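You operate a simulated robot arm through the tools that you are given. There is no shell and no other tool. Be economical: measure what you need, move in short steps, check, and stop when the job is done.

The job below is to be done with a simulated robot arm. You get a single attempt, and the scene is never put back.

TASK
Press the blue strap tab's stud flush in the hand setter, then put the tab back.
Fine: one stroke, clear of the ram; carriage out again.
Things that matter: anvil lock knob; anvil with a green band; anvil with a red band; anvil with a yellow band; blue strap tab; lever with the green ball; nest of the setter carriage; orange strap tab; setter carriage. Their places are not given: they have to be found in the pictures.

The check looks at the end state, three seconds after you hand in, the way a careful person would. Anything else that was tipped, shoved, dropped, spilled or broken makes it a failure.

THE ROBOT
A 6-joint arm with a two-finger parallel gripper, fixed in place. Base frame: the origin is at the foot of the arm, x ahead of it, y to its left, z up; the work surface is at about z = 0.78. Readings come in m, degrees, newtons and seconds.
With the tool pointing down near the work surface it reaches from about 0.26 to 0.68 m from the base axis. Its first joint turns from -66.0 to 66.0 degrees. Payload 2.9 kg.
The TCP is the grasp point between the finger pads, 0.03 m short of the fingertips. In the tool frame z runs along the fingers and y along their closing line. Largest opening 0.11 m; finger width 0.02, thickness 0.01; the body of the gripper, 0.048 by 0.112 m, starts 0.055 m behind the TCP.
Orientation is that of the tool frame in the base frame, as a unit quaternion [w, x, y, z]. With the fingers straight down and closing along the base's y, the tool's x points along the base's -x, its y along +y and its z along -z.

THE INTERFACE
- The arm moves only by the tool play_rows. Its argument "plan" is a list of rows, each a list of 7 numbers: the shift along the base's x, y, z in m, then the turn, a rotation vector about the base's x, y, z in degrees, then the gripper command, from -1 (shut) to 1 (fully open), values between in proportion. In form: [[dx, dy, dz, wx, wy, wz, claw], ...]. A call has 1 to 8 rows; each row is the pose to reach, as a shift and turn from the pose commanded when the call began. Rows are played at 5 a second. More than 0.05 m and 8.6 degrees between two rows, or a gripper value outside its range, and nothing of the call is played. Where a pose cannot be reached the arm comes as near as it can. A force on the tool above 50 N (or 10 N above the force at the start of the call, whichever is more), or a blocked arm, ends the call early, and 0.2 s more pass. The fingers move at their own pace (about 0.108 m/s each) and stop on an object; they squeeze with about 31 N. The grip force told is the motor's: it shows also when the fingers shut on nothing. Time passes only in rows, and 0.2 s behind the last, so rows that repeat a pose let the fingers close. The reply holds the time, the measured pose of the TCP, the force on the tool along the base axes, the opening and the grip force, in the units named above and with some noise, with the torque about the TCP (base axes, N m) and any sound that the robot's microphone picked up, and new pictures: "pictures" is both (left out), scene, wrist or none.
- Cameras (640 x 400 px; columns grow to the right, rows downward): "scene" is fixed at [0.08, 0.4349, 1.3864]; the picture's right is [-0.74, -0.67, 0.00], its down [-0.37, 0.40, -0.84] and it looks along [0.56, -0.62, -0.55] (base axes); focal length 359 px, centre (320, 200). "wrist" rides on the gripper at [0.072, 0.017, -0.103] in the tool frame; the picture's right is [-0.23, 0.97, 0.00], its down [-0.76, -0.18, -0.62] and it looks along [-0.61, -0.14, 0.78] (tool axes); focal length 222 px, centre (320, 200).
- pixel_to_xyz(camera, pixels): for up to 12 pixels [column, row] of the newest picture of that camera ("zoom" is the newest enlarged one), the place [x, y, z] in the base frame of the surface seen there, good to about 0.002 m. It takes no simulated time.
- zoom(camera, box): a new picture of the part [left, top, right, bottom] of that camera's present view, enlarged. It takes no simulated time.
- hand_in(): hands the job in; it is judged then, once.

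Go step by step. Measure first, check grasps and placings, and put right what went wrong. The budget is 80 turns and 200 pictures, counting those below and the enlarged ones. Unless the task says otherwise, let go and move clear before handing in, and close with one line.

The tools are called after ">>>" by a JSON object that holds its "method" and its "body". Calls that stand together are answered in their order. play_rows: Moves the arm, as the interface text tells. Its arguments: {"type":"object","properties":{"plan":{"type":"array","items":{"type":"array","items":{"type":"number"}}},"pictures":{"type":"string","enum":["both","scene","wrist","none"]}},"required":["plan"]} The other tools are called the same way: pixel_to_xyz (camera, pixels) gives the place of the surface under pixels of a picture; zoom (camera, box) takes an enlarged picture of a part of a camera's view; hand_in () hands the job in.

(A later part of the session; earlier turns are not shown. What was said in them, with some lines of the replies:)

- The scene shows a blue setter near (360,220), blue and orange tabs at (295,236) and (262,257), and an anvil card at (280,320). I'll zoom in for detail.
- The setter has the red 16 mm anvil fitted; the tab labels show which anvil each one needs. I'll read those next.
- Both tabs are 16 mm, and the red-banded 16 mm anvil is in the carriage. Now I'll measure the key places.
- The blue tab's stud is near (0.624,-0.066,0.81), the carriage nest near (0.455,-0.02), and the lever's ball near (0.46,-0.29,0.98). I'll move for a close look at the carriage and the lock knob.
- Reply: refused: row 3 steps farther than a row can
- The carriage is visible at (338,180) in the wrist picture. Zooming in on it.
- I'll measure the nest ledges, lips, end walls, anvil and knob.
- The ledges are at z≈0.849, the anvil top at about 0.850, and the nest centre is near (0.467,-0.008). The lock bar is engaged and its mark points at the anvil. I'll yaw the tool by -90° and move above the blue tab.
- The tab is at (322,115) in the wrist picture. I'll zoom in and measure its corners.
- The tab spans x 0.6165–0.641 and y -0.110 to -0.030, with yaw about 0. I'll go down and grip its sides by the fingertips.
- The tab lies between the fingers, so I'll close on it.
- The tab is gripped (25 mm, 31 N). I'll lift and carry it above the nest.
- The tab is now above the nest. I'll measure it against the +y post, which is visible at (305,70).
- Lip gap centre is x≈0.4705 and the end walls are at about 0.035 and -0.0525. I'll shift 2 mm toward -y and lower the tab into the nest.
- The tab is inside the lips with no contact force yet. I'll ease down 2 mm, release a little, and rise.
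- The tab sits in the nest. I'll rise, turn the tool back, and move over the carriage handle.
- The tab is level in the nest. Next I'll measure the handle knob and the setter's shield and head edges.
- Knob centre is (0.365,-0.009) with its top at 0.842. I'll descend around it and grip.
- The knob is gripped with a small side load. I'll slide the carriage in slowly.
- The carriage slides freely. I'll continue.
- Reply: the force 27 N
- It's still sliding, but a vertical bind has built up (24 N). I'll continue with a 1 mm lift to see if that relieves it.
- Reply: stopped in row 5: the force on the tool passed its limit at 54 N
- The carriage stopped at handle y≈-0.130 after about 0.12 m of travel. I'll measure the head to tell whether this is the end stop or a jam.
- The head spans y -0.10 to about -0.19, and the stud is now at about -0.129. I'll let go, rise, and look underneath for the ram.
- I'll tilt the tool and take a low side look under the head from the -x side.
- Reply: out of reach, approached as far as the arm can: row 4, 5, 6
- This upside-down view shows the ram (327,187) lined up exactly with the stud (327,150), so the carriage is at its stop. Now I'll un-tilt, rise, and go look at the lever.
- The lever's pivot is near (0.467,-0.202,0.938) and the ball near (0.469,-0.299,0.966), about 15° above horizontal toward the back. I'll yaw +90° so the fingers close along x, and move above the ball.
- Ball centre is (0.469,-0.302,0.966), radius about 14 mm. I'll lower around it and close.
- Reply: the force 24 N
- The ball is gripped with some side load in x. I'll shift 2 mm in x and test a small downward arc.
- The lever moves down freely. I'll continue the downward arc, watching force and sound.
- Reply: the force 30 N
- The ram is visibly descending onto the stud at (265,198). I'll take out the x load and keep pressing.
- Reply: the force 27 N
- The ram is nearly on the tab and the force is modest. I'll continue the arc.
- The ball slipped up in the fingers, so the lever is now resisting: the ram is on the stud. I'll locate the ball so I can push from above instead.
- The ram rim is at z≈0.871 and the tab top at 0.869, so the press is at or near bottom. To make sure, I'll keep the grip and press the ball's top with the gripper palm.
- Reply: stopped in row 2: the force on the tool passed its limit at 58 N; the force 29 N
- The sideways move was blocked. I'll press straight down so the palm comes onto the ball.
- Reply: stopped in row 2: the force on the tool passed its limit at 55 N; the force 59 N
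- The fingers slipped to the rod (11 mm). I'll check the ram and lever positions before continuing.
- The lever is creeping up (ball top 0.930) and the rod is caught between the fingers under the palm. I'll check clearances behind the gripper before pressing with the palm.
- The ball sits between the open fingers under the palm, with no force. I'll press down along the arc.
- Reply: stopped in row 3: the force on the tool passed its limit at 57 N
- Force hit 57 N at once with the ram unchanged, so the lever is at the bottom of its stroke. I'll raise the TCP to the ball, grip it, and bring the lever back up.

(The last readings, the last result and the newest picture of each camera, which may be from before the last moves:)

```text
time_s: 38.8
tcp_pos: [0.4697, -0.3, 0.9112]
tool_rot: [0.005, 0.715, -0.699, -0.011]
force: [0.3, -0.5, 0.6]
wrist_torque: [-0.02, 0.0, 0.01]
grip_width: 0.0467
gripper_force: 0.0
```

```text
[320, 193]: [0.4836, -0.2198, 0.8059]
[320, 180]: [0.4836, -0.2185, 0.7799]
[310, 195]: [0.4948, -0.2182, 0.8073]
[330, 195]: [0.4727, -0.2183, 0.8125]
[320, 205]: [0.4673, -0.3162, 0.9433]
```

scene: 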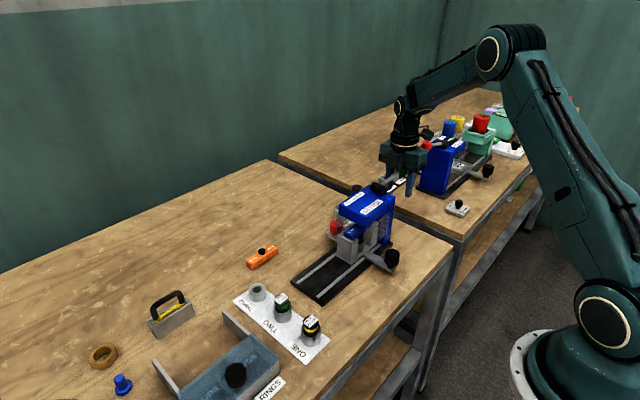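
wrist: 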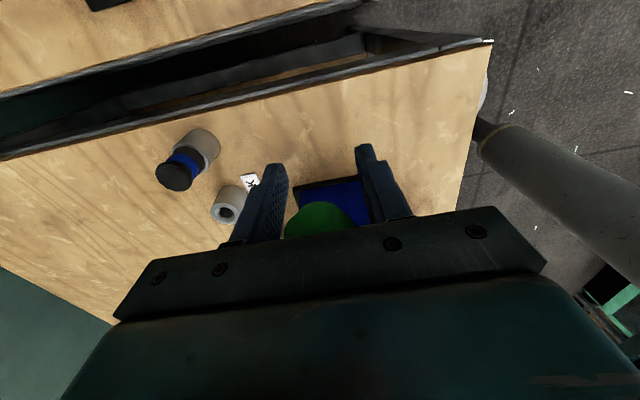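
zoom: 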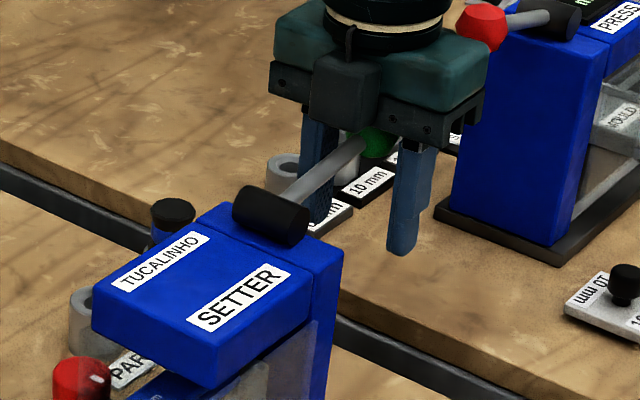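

The lever is sprung and is following up by itself, and the ram is no longer visible. I'll rise clear and check the lever and stud.

>>> {"method": "play_rows", "body": {"plan": [[0, 0, 0.03, 0, 0, 0, 0.1], [0, 0, 0.07, 0, 0, 0, 0.1], [0, 0, 0.11, 0, 0, 0, 0.1], [0, 0, 0.15, 0, 0, 0, 0.1], [0, 0.0, 0.19, 0, 0, 0, 0.1], [0, 0.0, 0.19, 0, 0, 0, 0.1]]}}

>>> {"method": "zoom", "body": {"camera": "scene", "box": [320, 140, 440, 270]}}

>>> {"method": "pixel_to_xyz", "body": {"camera": "scene", "pixels": [[401, 164], [390, 176], [396, 170]]}}

```text
time_s: 40.2
tcp_pos: [0.4707, -0.2988, 1.1022]
tool_rot: [0.005, 0.715, -0.699, -0.011]
force: [0.5, 0.4, 0.3]
wrist_torque: [0.0, -0.01, 0.0]
grip_width: 0.0606
gripper_force: 0.0
```

scene: 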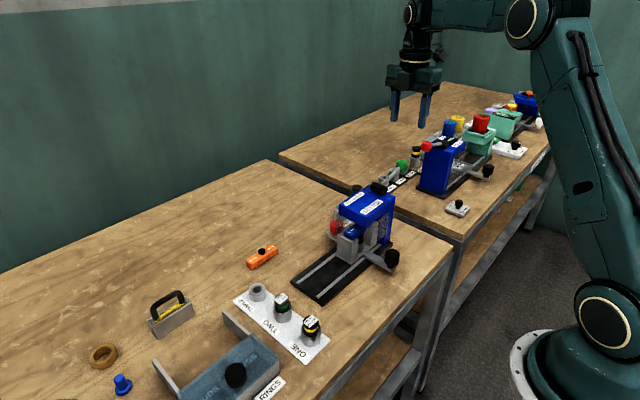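
wrist: 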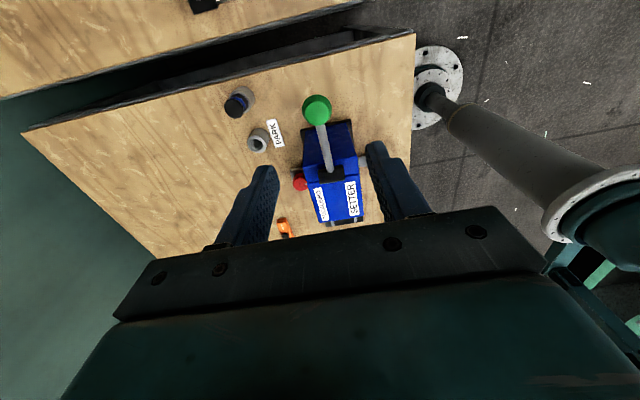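

```text
3.08 times, centred on (380, 205) of scene
```

zoom: 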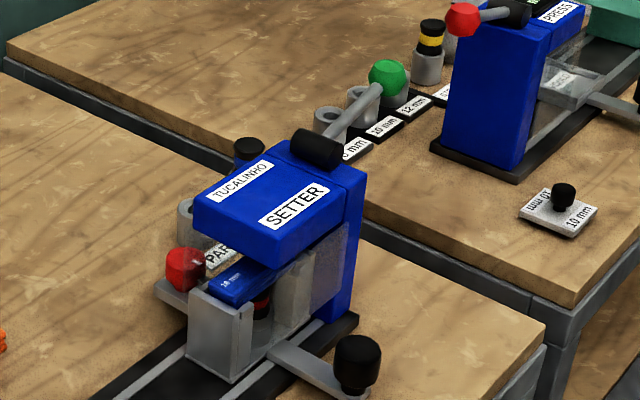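

```text
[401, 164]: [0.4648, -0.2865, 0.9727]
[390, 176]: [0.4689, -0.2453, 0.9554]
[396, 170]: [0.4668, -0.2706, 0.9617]
```

>>> {"method": "zoom", "body": {"camera": "scene", "box": [340, 200, 380, 245]}}

```text
8.89 times, centred on (360, 222) of scene
```

zoom: 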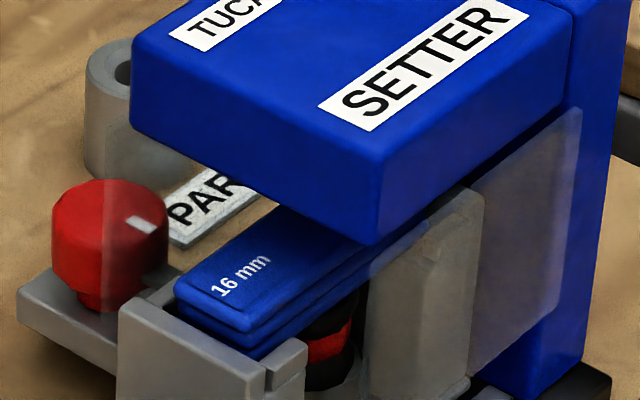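

The black stud no longer stands proud under the head and the lever is back at rest. I'll turn back and go to the carriage handle.

>>> {"method": "play_rows", "body": {"plan": [[-0.012, 0.015, 0, 0, 0, -8, 0.1], [-0.024, 0.035, 0, 0, 0, -16, 0.1], [-0.036, 0.055, 0, 0, 0, -24, 0.1], [-0.048, 0.075, 0, 0, 0, -32, 0.1], [-0.06, 0.095, 0, 0, 0, -40, 0.1], [-0.072, 0.115, 0, 0, 0, -48, 0.1], [-0.084, 0.135, 0, 0, 0, -56, 0.1], [-0.095, 0.155, 0, 0, 0, -64, 0.1]], "pictures": "none"}}

>>> {"method": "play_rows", "body": {"plan": [[-0.005, 0.01, 0, 0, 0, -8, 0.1], [-0.01, 0.014, -0.02, 0, 0, -16, 0.1], [-0.01, 0.014, -0.05, 0, 0, -24, 0.1], [-0.01, 0.014, -0.08, 0, 0, -27, 0.1], [-0.01, 0.014, -0.1, 0, 0, -27, 0.1], [-0.01, 0.014, -0.1, 0, 0, -27, 0.1]]}}

```text
time_s: 42.0
tcp_pos: [0.3754, -0.1421, 1.1028]
tool_rot: [0.002, -0.233, 0.972, 0.012]
force: [0.4, -0.6, 1.0]
wrist_torque: [0.01, -0.01, 0.03]
grip_width: 0.0604
gripper_force: 0.0
```

```text
time_s: 43.4
tcp_pos: [0.3663, -0.1306, 1.0029]
tool_rot: [0.004, -0.001, 1.0, 0.011]
force: [0.5, 0.0, -0.6]
wrist_torque: [-0.03, -0.02, -0.01]
grip_width: 0.0603
gripper_force: 0.0
```

scene: 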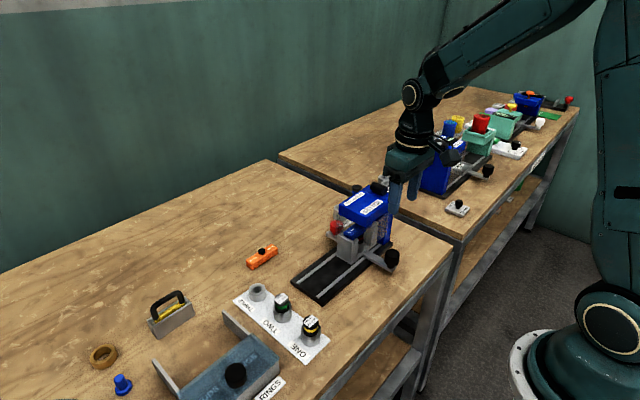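
wrist: 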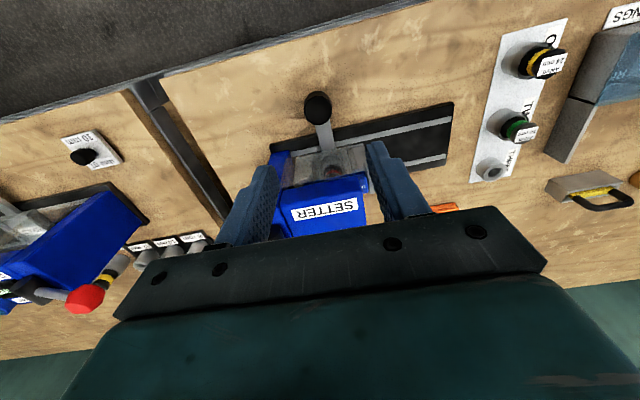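

>>> {"method": "pixel_to_xyz", "body": {"camera": "wrist", "pixels": [[318, 104], [309, 104], [327, 104]]}}

>>> {"method": "play_rows", "body": {"plan": [[0, 0, -0.04, -1.2, 0, 0, 0.1], [0, 0, -0.08, -1.2, 0, 0, 0.1], [0, 0, -0.115, -1.2, 0, 0, 0.1], [0, 0, -0.115, -1.2, 0, 0, 0.1]], "pictures": "wrist"}}

```text
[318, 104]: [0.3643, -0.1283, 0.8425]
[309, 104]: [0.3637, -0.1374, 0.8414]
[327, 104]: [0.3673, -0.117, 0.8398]
```

```text
time_s: 44.4
tcp_pos: [0.3656, -0.131, 0.8869]
tool_rot: [0.004, -0.002, 1.0, 0.001]
force: [0.5, 0.9, -0.4]
wrist_torque: [0.0, -0.02, -0.01]
grip_width: 0.0604
gripper_force: 0.3
```

wrist: 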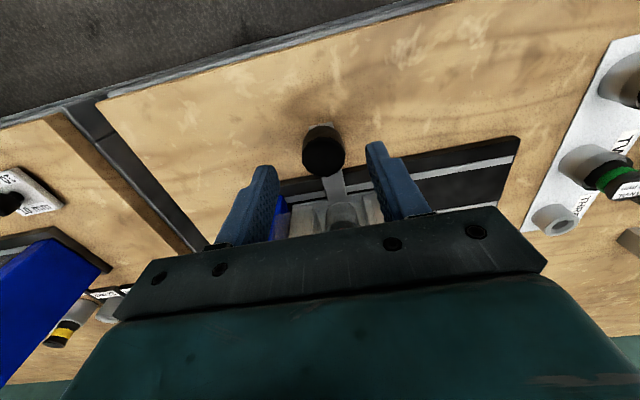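

The knob is centred between the fingers. I'll lower, grip it, and start pulling out.

>>> {"method": "play_rows", "body": {"plan": [[0, 0.001, -0.025, 0, 0, 0, 0.1], [0, 0.001, -0.044, 0, 0, 0, 0.1], [0, 0.001, -0.044, 0, 0, 0, -0.4], [0, 0.001, -0.044, 0, 0, 0, -1], [0, 0.001, -0.044, 0, 0, 0, -1], [0, 0.011, -0.044, 0, 0, 0, -1], [0, 0.021, -0.044, 0, 0, 0, -1], [0, 0.031, -0.044, 0, 0, 0, -1]], "pictures": "scene"}}

>>> {"method": "play_rows", "body": {"plan": [[0, 0.01, 0, 0, 0, 0, -1], [0, 0.02, 0, 0, 0, 0, -1], [0, 0.03, 0, 0, 0, 0, -1], [0, 0.04, 0, 0, 0, 0, -1], [0, 0.05, 0, 0, 0, 0, -1], [0, 0.06, 0, 0, 0, 0, -1], [0, 0.07, 0, 0, 0, 0, -1]]}}

```text
time_s: 46.2
tcp_pos: [0.365, -0.1006, 0.8434]
tool_rot: [0.004, -0.002, 1.0, 0.002]
force: [3.1, -1.0, 1.7]
wrist_torque: [-0.48, 1.32, -0.12]
grip_width: 0.0336
gripper_force: 44.7
```

scene: 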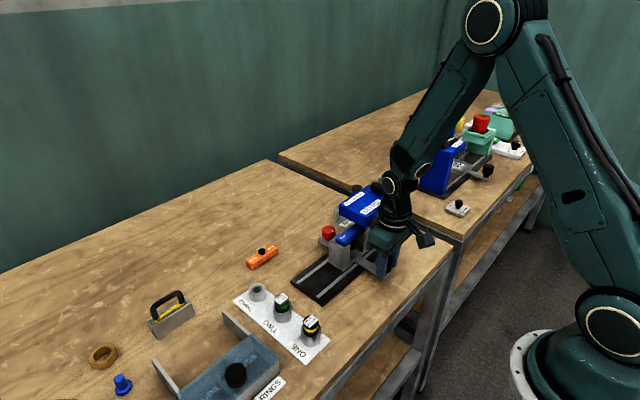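

```text
time_s: 47.8
tcp_pos: [0.3657, -0.0297, 0.8426]
tool_rot: [0.005, -0.002, 1.0, 0.001]
force: [-3.1, -0.3, 0.0]
wrist_torque: [-0.47, -1.24, 0.06]
grip_width: 0.0335
gripper_force: 45.0
```

scene: 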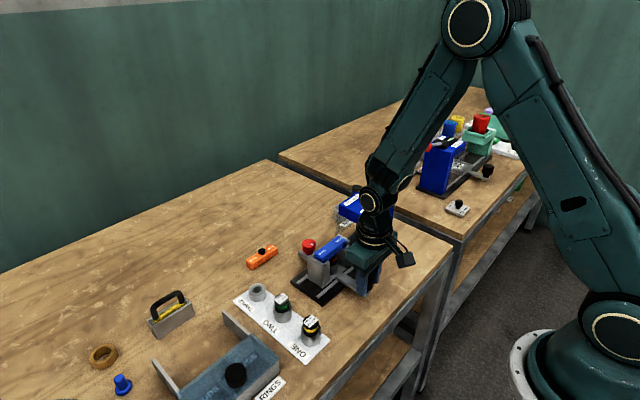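
wrist: 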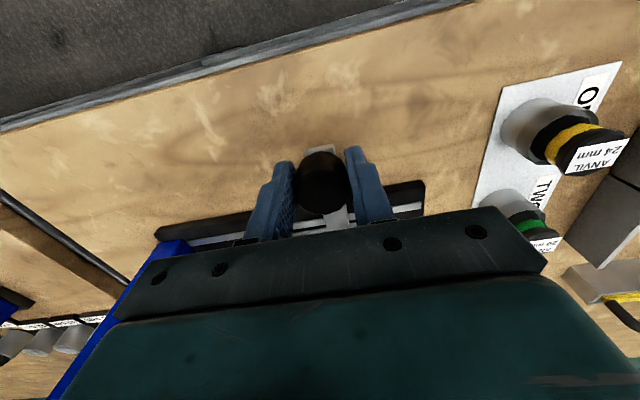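

I'll pull the last 2 cm to the out position, check the tab, release and rise.

>>> {"method": "play_rows", "body": {"plan": [[0, 0.008, 0, 0, 0, 0, -1], [0, 0.015, 0, 0, 0, 0, -1], [0, 0.0205, 0, 0, 0, 0, -1], [0, 0.0205, 0, 0, 0, 0, -1]], "pictures": "scene"}}

>>> {"method": "play_rows", "body": {"plan": [[0, 0, 0, 0, 0, 0, -0.4], [0, 0, 0, 0, 0, 0, 0], [0, 0, 0.04, 0, 0, 0, 0], [0, 0, 0.08, 0, 0, 0, 0], [0, 0, 0.12, 0, 0, 0, 0], [0, 0, 0.155, 0, 0, 0, 0], [0, 0, 0.155, 0, 0, 0, 0]]}}

>>> {"method": "zoom", "body": {"camera": "scene", "box": [280, 210, 380, 300]}}

>>> {"method": "zoom", "body": {"camera": "wrist", "box": [260, 90, 400, 230]}}

```text
time_s: 48.8
tcp_pos: [0.3656, -0.0103, 0.8438]
tool_rot: [0.004, -0.001, 1.0, 0.0]
force: [2.5, -7.5, -21.5]
wrist_torque: [-0.48, 0.22, 0.18]
grip_width: 0.0335
gripper_force: 45.6
```

scene: 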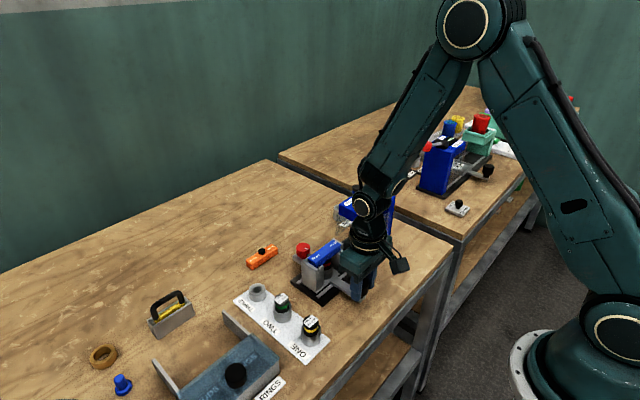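

```text
time_s: 50.4
tcp_pos: [0.3638, -0.0103, 1.0018]
tool_rot: [0.004, -0.001, 1.0, 0.001]
force: [0.3, 0.2, 0.3]
wrist_torque: [0.0, 0.0, 0.03]
grip_width: 0.0549
gripper_force: 0.1
```

scene: 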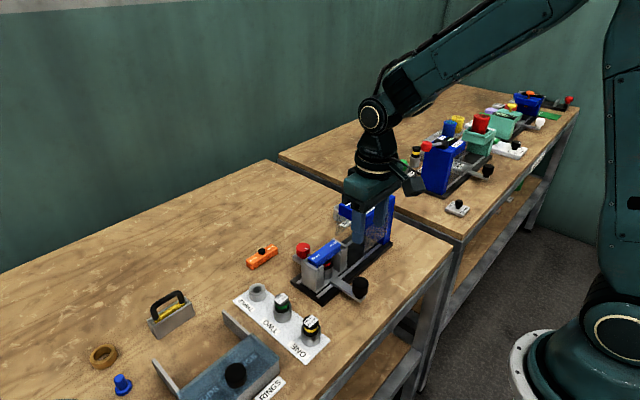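
wrist: 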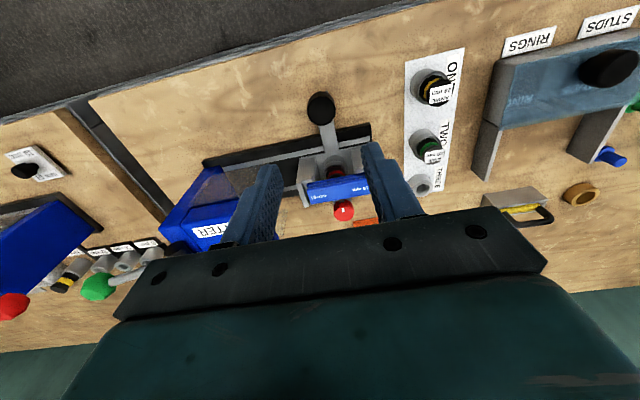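

```text
4.44 times, centred on (330, 255) of scene
```

zoom: 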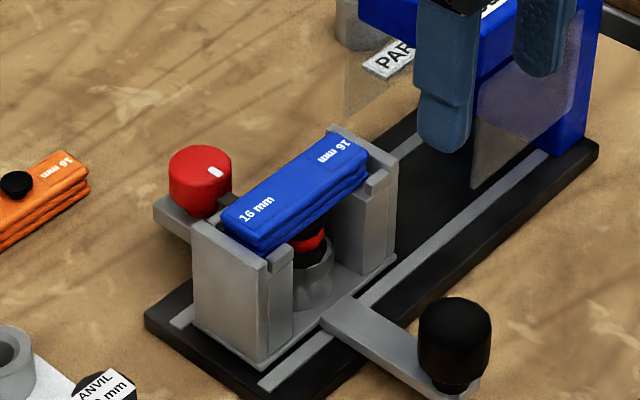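

```text
2.86 times, centred on (330, 160) of wrist
```

zoom: 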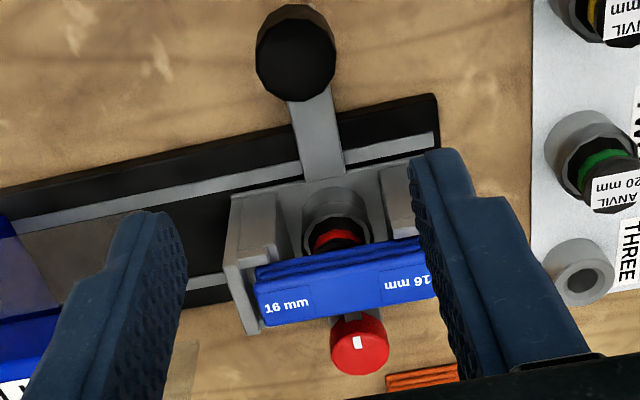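

The stud is flush and the tab is still in the nest. I'll verify the carriage position, then yaw -90° and move above the tab.

>>> {"method": "pixel_to_xyz", "body": {"camera": "wrist", "pixels": [[320, 103], [312, 108], [331, 108], [338, 190]]}}

>>> {"method": "play_rows", "body": {"plan": [[0.012, 0, 0, 0, 0, -8, 0.1], [0.024, 0, 0, 0, 0, -16, 0.1], [0.036, 0, 0, 0, 0, -24, 0.1], [0.048, 0, 0, 0, 0, -32, 0.1], [0.06, 0, 0, 0, 0, -40, 0.1], [0.072, 0, 0, 0, 0, -48, 0.1], [0.084, 0, 0, 0, 0, -56, 0.1], [0.096, 0, 0, 0, 0, -64, 0.1]], "pictures": "none"}}

>>> {"method": "play_rows", "body": {"plan": [[0.006, 0, 0, 0, 0, -8, 0.1], [0.0095, 0, -0.01, 0, 0, -16, 0.1], [0.0095, 0, -0.03, 0, 0, -24, 0.1], [0.0095, 0, -0.05, 0, 0, -26, 0.1], [0.0095, 0, -0.05, 0, 0, -26, 0.1]]}}

>>> {"method": "zoom", "body": {"camera": "wrist", "box": [240, 40, 400, 220]}}

```text
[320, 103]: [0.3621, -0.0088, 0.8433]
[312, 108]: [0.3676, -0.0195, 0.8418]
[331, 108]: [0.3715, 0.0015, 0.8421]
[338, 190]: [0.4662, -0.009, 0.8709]
```

```text
time_s: 52.2
tcp_pos: [0.4616, -0.0095, 0.999]
tool_rot: [0.005, 0.53, 0.848, -0.001]
force: [-0.2, 0.1, 0.5]
wrist_torque: [-0.02, -0.02, 0.02]
grip_width: 0.0605
gripper_force: 0.1
```

```text
time_s: 53.4
tcp_pos: [0.4703, -0.0104, 0.9482]
tool_rot: [0.004, 0.707, 0.708, -0.002]
force: [1.0, 0.8, -0.9]
wrist_torque: [0.04, -0.02, -0.03]
grip_width: 0.0605
gripper_force: 0.0
```

scene: 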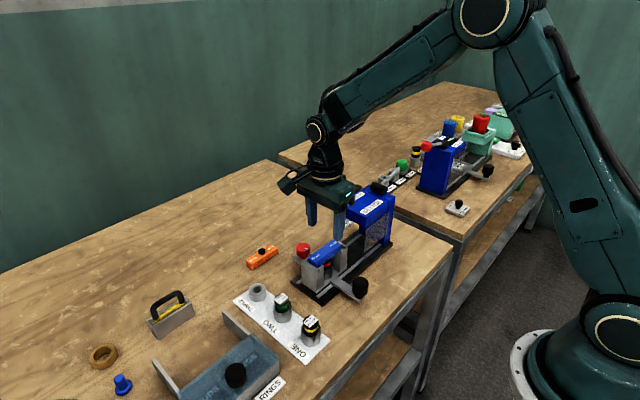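
wrist: 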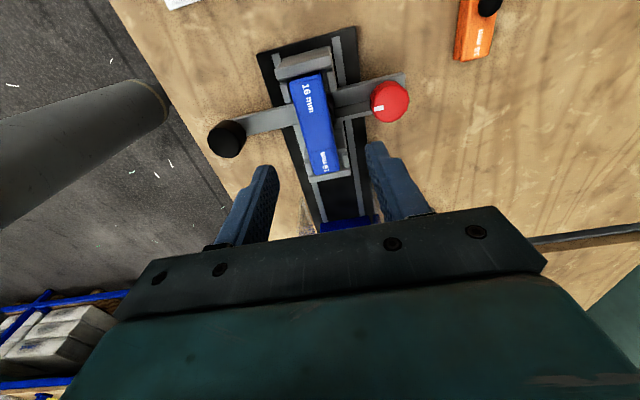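

```text
2.22 times, centred on (320, 130) of wrist
```

zoom: 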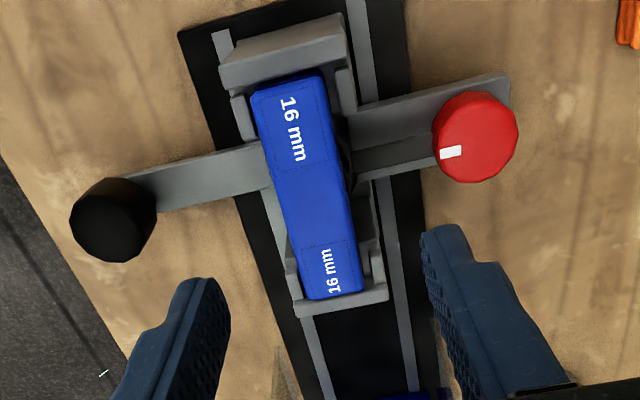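

>>> {"method": "pixel_to_xyz", "body": {"camera": "wrist", "pixels": [[301, 120], [330, 114], [306, 79], [327, 172], [311, 160], [336, 152], [292, 88], [321, 81]]}}

```text
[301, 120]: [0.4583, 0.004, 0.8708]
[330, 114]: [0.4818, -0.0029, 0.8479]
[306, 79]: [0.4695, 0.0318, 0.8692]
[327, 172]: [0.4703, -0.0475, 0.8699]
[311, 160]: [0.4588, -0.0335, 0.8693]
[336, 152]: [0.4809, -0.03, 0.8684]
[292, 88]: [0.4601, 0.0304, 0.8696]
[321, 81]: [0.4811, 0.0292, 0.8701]
```

The tab is centred at (0.470,-0.008), yaw about 0. I'll go down and grip it as before.

>>> {"method": "play_rows", "body": {"plan": [[0, 0.002, -0.02, 0, 0, 0, -0.05], [0, 0.002, -0.04, 0, 0, 0, -0.1], [0, 0.002, -0.055, 0, 0, 0, -0.1], [0, 0.002, -0.0608, 0, 0, 0, -0.1], [0, 0.002, -0.0608, 0, 0, 0, -0.4], [0, 0.002, -0.0608, 0, 0, 0, -1], [0, 0.002, -0.0608, 0, 0, 0, -1]]}}

```text
time_s: 55.0
tcp_pos: [0.471, -0.0078, 0.8869]
tool_rot: [0.004, 0.705, 0.709, -0.003]
force: [-0.2, 0.5, 0.4]
wrist_torque: [0.0, 0.01, 0.0]
grip_width: 0.025
gripper_force: 31.5
```

scene: 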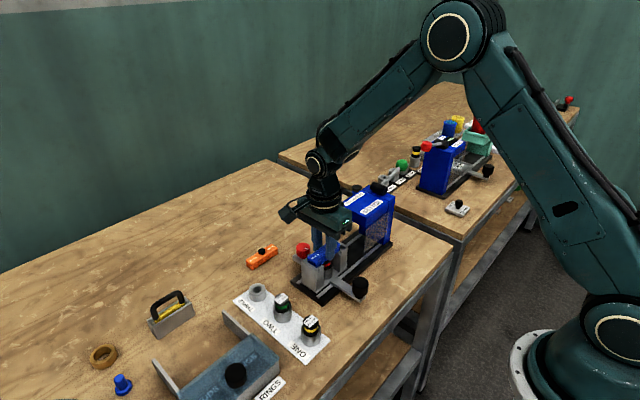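
wrist: 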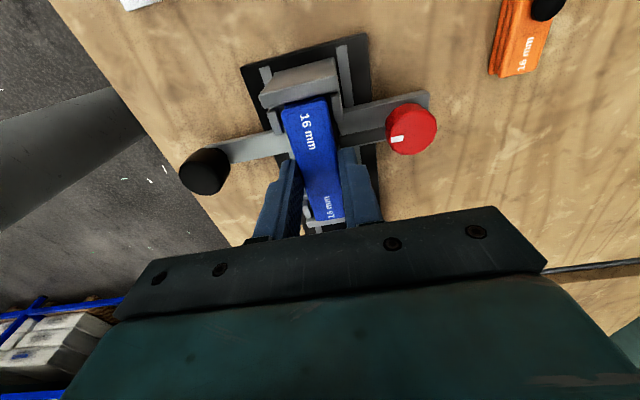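

Gripped. I'll lift it and carry it back over its original spot at (0.629,-0.070).

>>> {"method": "play_rows", "body": {"plan": [[0, 0, 0.02, 0, 0, 0, -1], [0, 0, 0.045, 0, 0, 0, -1], [0.035, 0, 0.05, 0, 0, 0, -1], [0.075, -0.005, 0.05, 0, 0, 0, -1], [0.115, -0.025, 0.05, 0, 0, 0, -1], [0.15, -0.045, 0.05, 0, 0, 0, -1], [0.1585, -0.062, 0.03, 0, 0, 0, -1], [0.1585, -0.062, 0.0, 0, 0, 0, -1]]}}

>>> {"method": "zoom", "body": {"camera": "scene", "box": [240, 200, 360, 300]}}

```text
time_s: 56.8
tcp_pos: [0.6277, -0.0688, 0.8877]
tool_rot: [0.004, 0.706, 0.708, -0.002]
force: [-0.2, 0.4, -0.6]
wrist_torque: [0.01, 0.01, 0.01]
grip_width: 0.0248
gripper_force: 30.9
```

scene: 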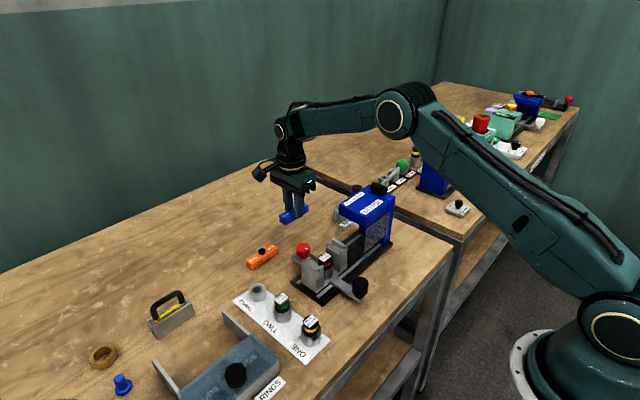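
wrist: 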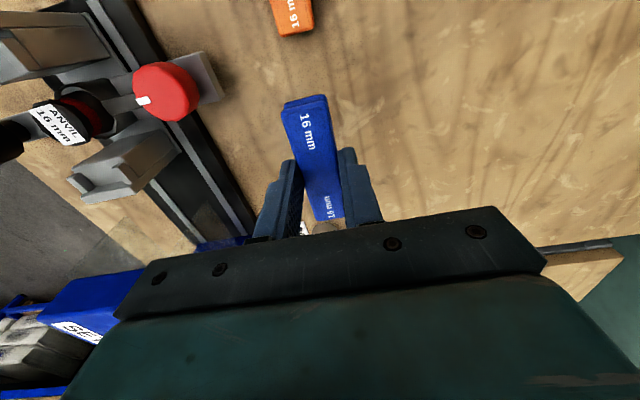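

```text
4.00 times, centred on (300, 250) of scene
```

zoom: 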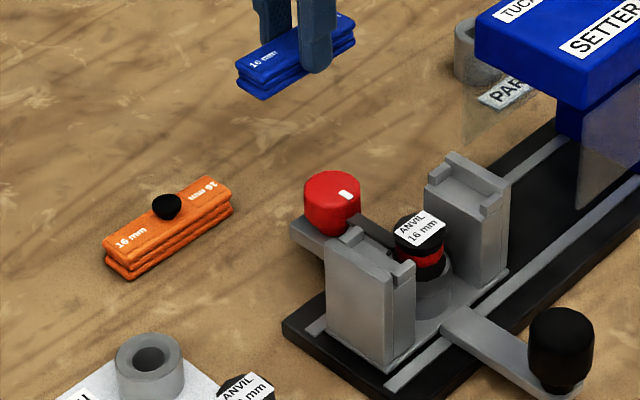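

I'll lower to the table (tab bottom at 0.78, so TCP about 0.817), release and rise.

>>> {"method": "play_rows", "body": {"plan": [[0, 0, -0.025, 0, 0, 0, -1], [0, 0, -0.05, 0, 0, 0, -1], [0, 0, -0.065, 0, 0, 0, -1], [0, 0, -0.0695, 0, 0, 0, -1], [0, 0, -0.0702, 0, 0, 0, -1], [0, 0, -0.0702, 0, 0, 0, -0.4], [0, 0, -0.0702, 0, 0, 0, -0.1], [0, 0, -0.0702, 0, 0, 0, -0.1]], "pictures": "wrist"}}

>>> {"method": "play_rows", "body": {"plan": [[0, 0, 0.02, 0, 0, 0, 0], [0, 0, 0.06, 0, 0, 0, 0.2], [0, 0, 0.1, 0, 0, 0, 0.2], [0, 0, 0.14, 0, 0, 0, 0.2], [0, 0, 0.18, 0, 0, 0, 0.2], [0, 0, 0.18, 0, 0, 0, 0.2]]}}

>>> {"method": "zoom", "body": {"camera": "scene", "box": [220, 170, 420, 310]}}

>>> {"method": "pixel_to_xyz", "body": {"camera": "scene", "pixels": [[295, 235], [284, 240], [305, 229]]}}

```text
time_s: 58.6
tcp_pos: [0.6286, -0.0681, 0.8185]
tool_rot: [0.003, 0.706, 0.708, -0.002]
force: [-0.4, 0.7, 0.2]
wrist_torque: [0.0, 0.0, -0.01]
grip_width: 0.0495
gripper_force: 0.0
```

wrist: 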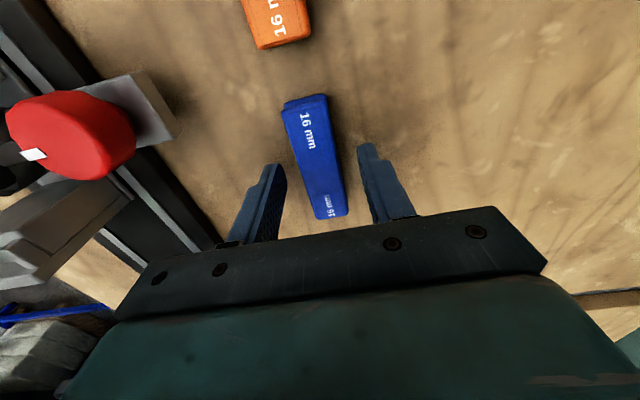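

```text
time_s: 60.0
tcp_pos: [0.6311, -0.0711, 1.0002]
tool_rot: [0.003, 0.706, 0.708, -0.003]
force: [0.8, -0.1, -1.1]
wrist_torque: [0.06, -0.03, 0.03]
grip_width: 0.066
gripper_force: 0.1
```

scene: 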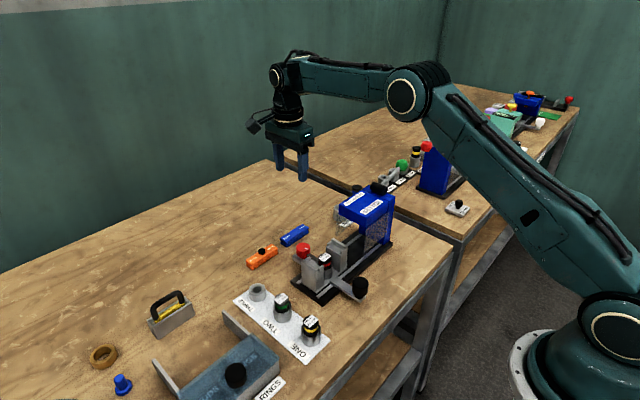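
wrist: 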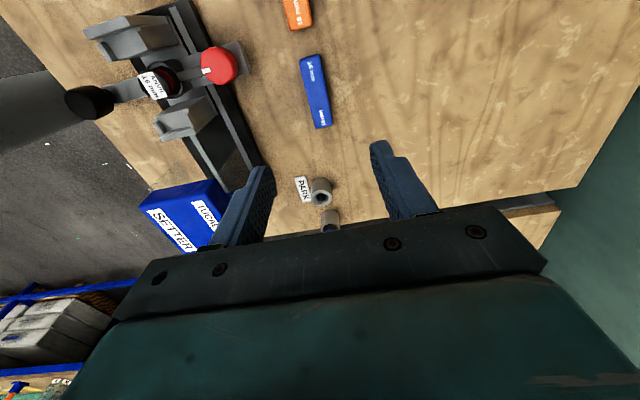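

```text
2.86 times, centred on (320, 240) of scene
```

zoom: 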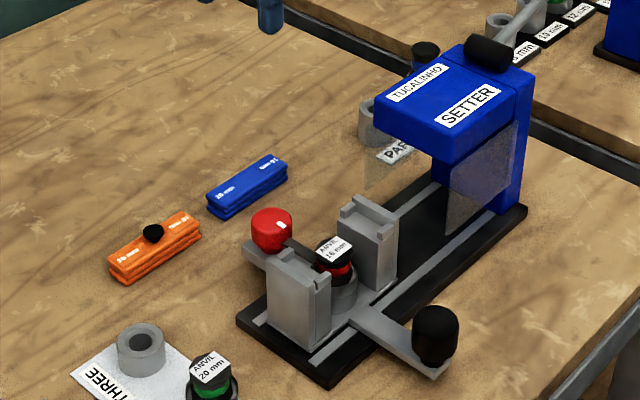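

```text
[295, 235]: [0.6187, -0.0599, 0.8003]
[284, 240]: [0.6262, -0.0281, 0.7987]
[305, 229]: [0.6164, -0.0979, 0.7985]
```

The blue tab is back in its original place with the stud flush. The carriage is out, the lever is at rest, the orange tab and the anvils haven't moved, and the arm is clear, so I'm handing in.

>>> {"method": "hand_in", "body": {}}

```text
The job is handed in.
```

The blue tab's stud is pressed flush on the 16 mm red-banded anvil and the tab is back in its original place, with the carriage out and the lever at rest. The lever slipped in the grip near the bottom, so I pressed it down again before letting it return.
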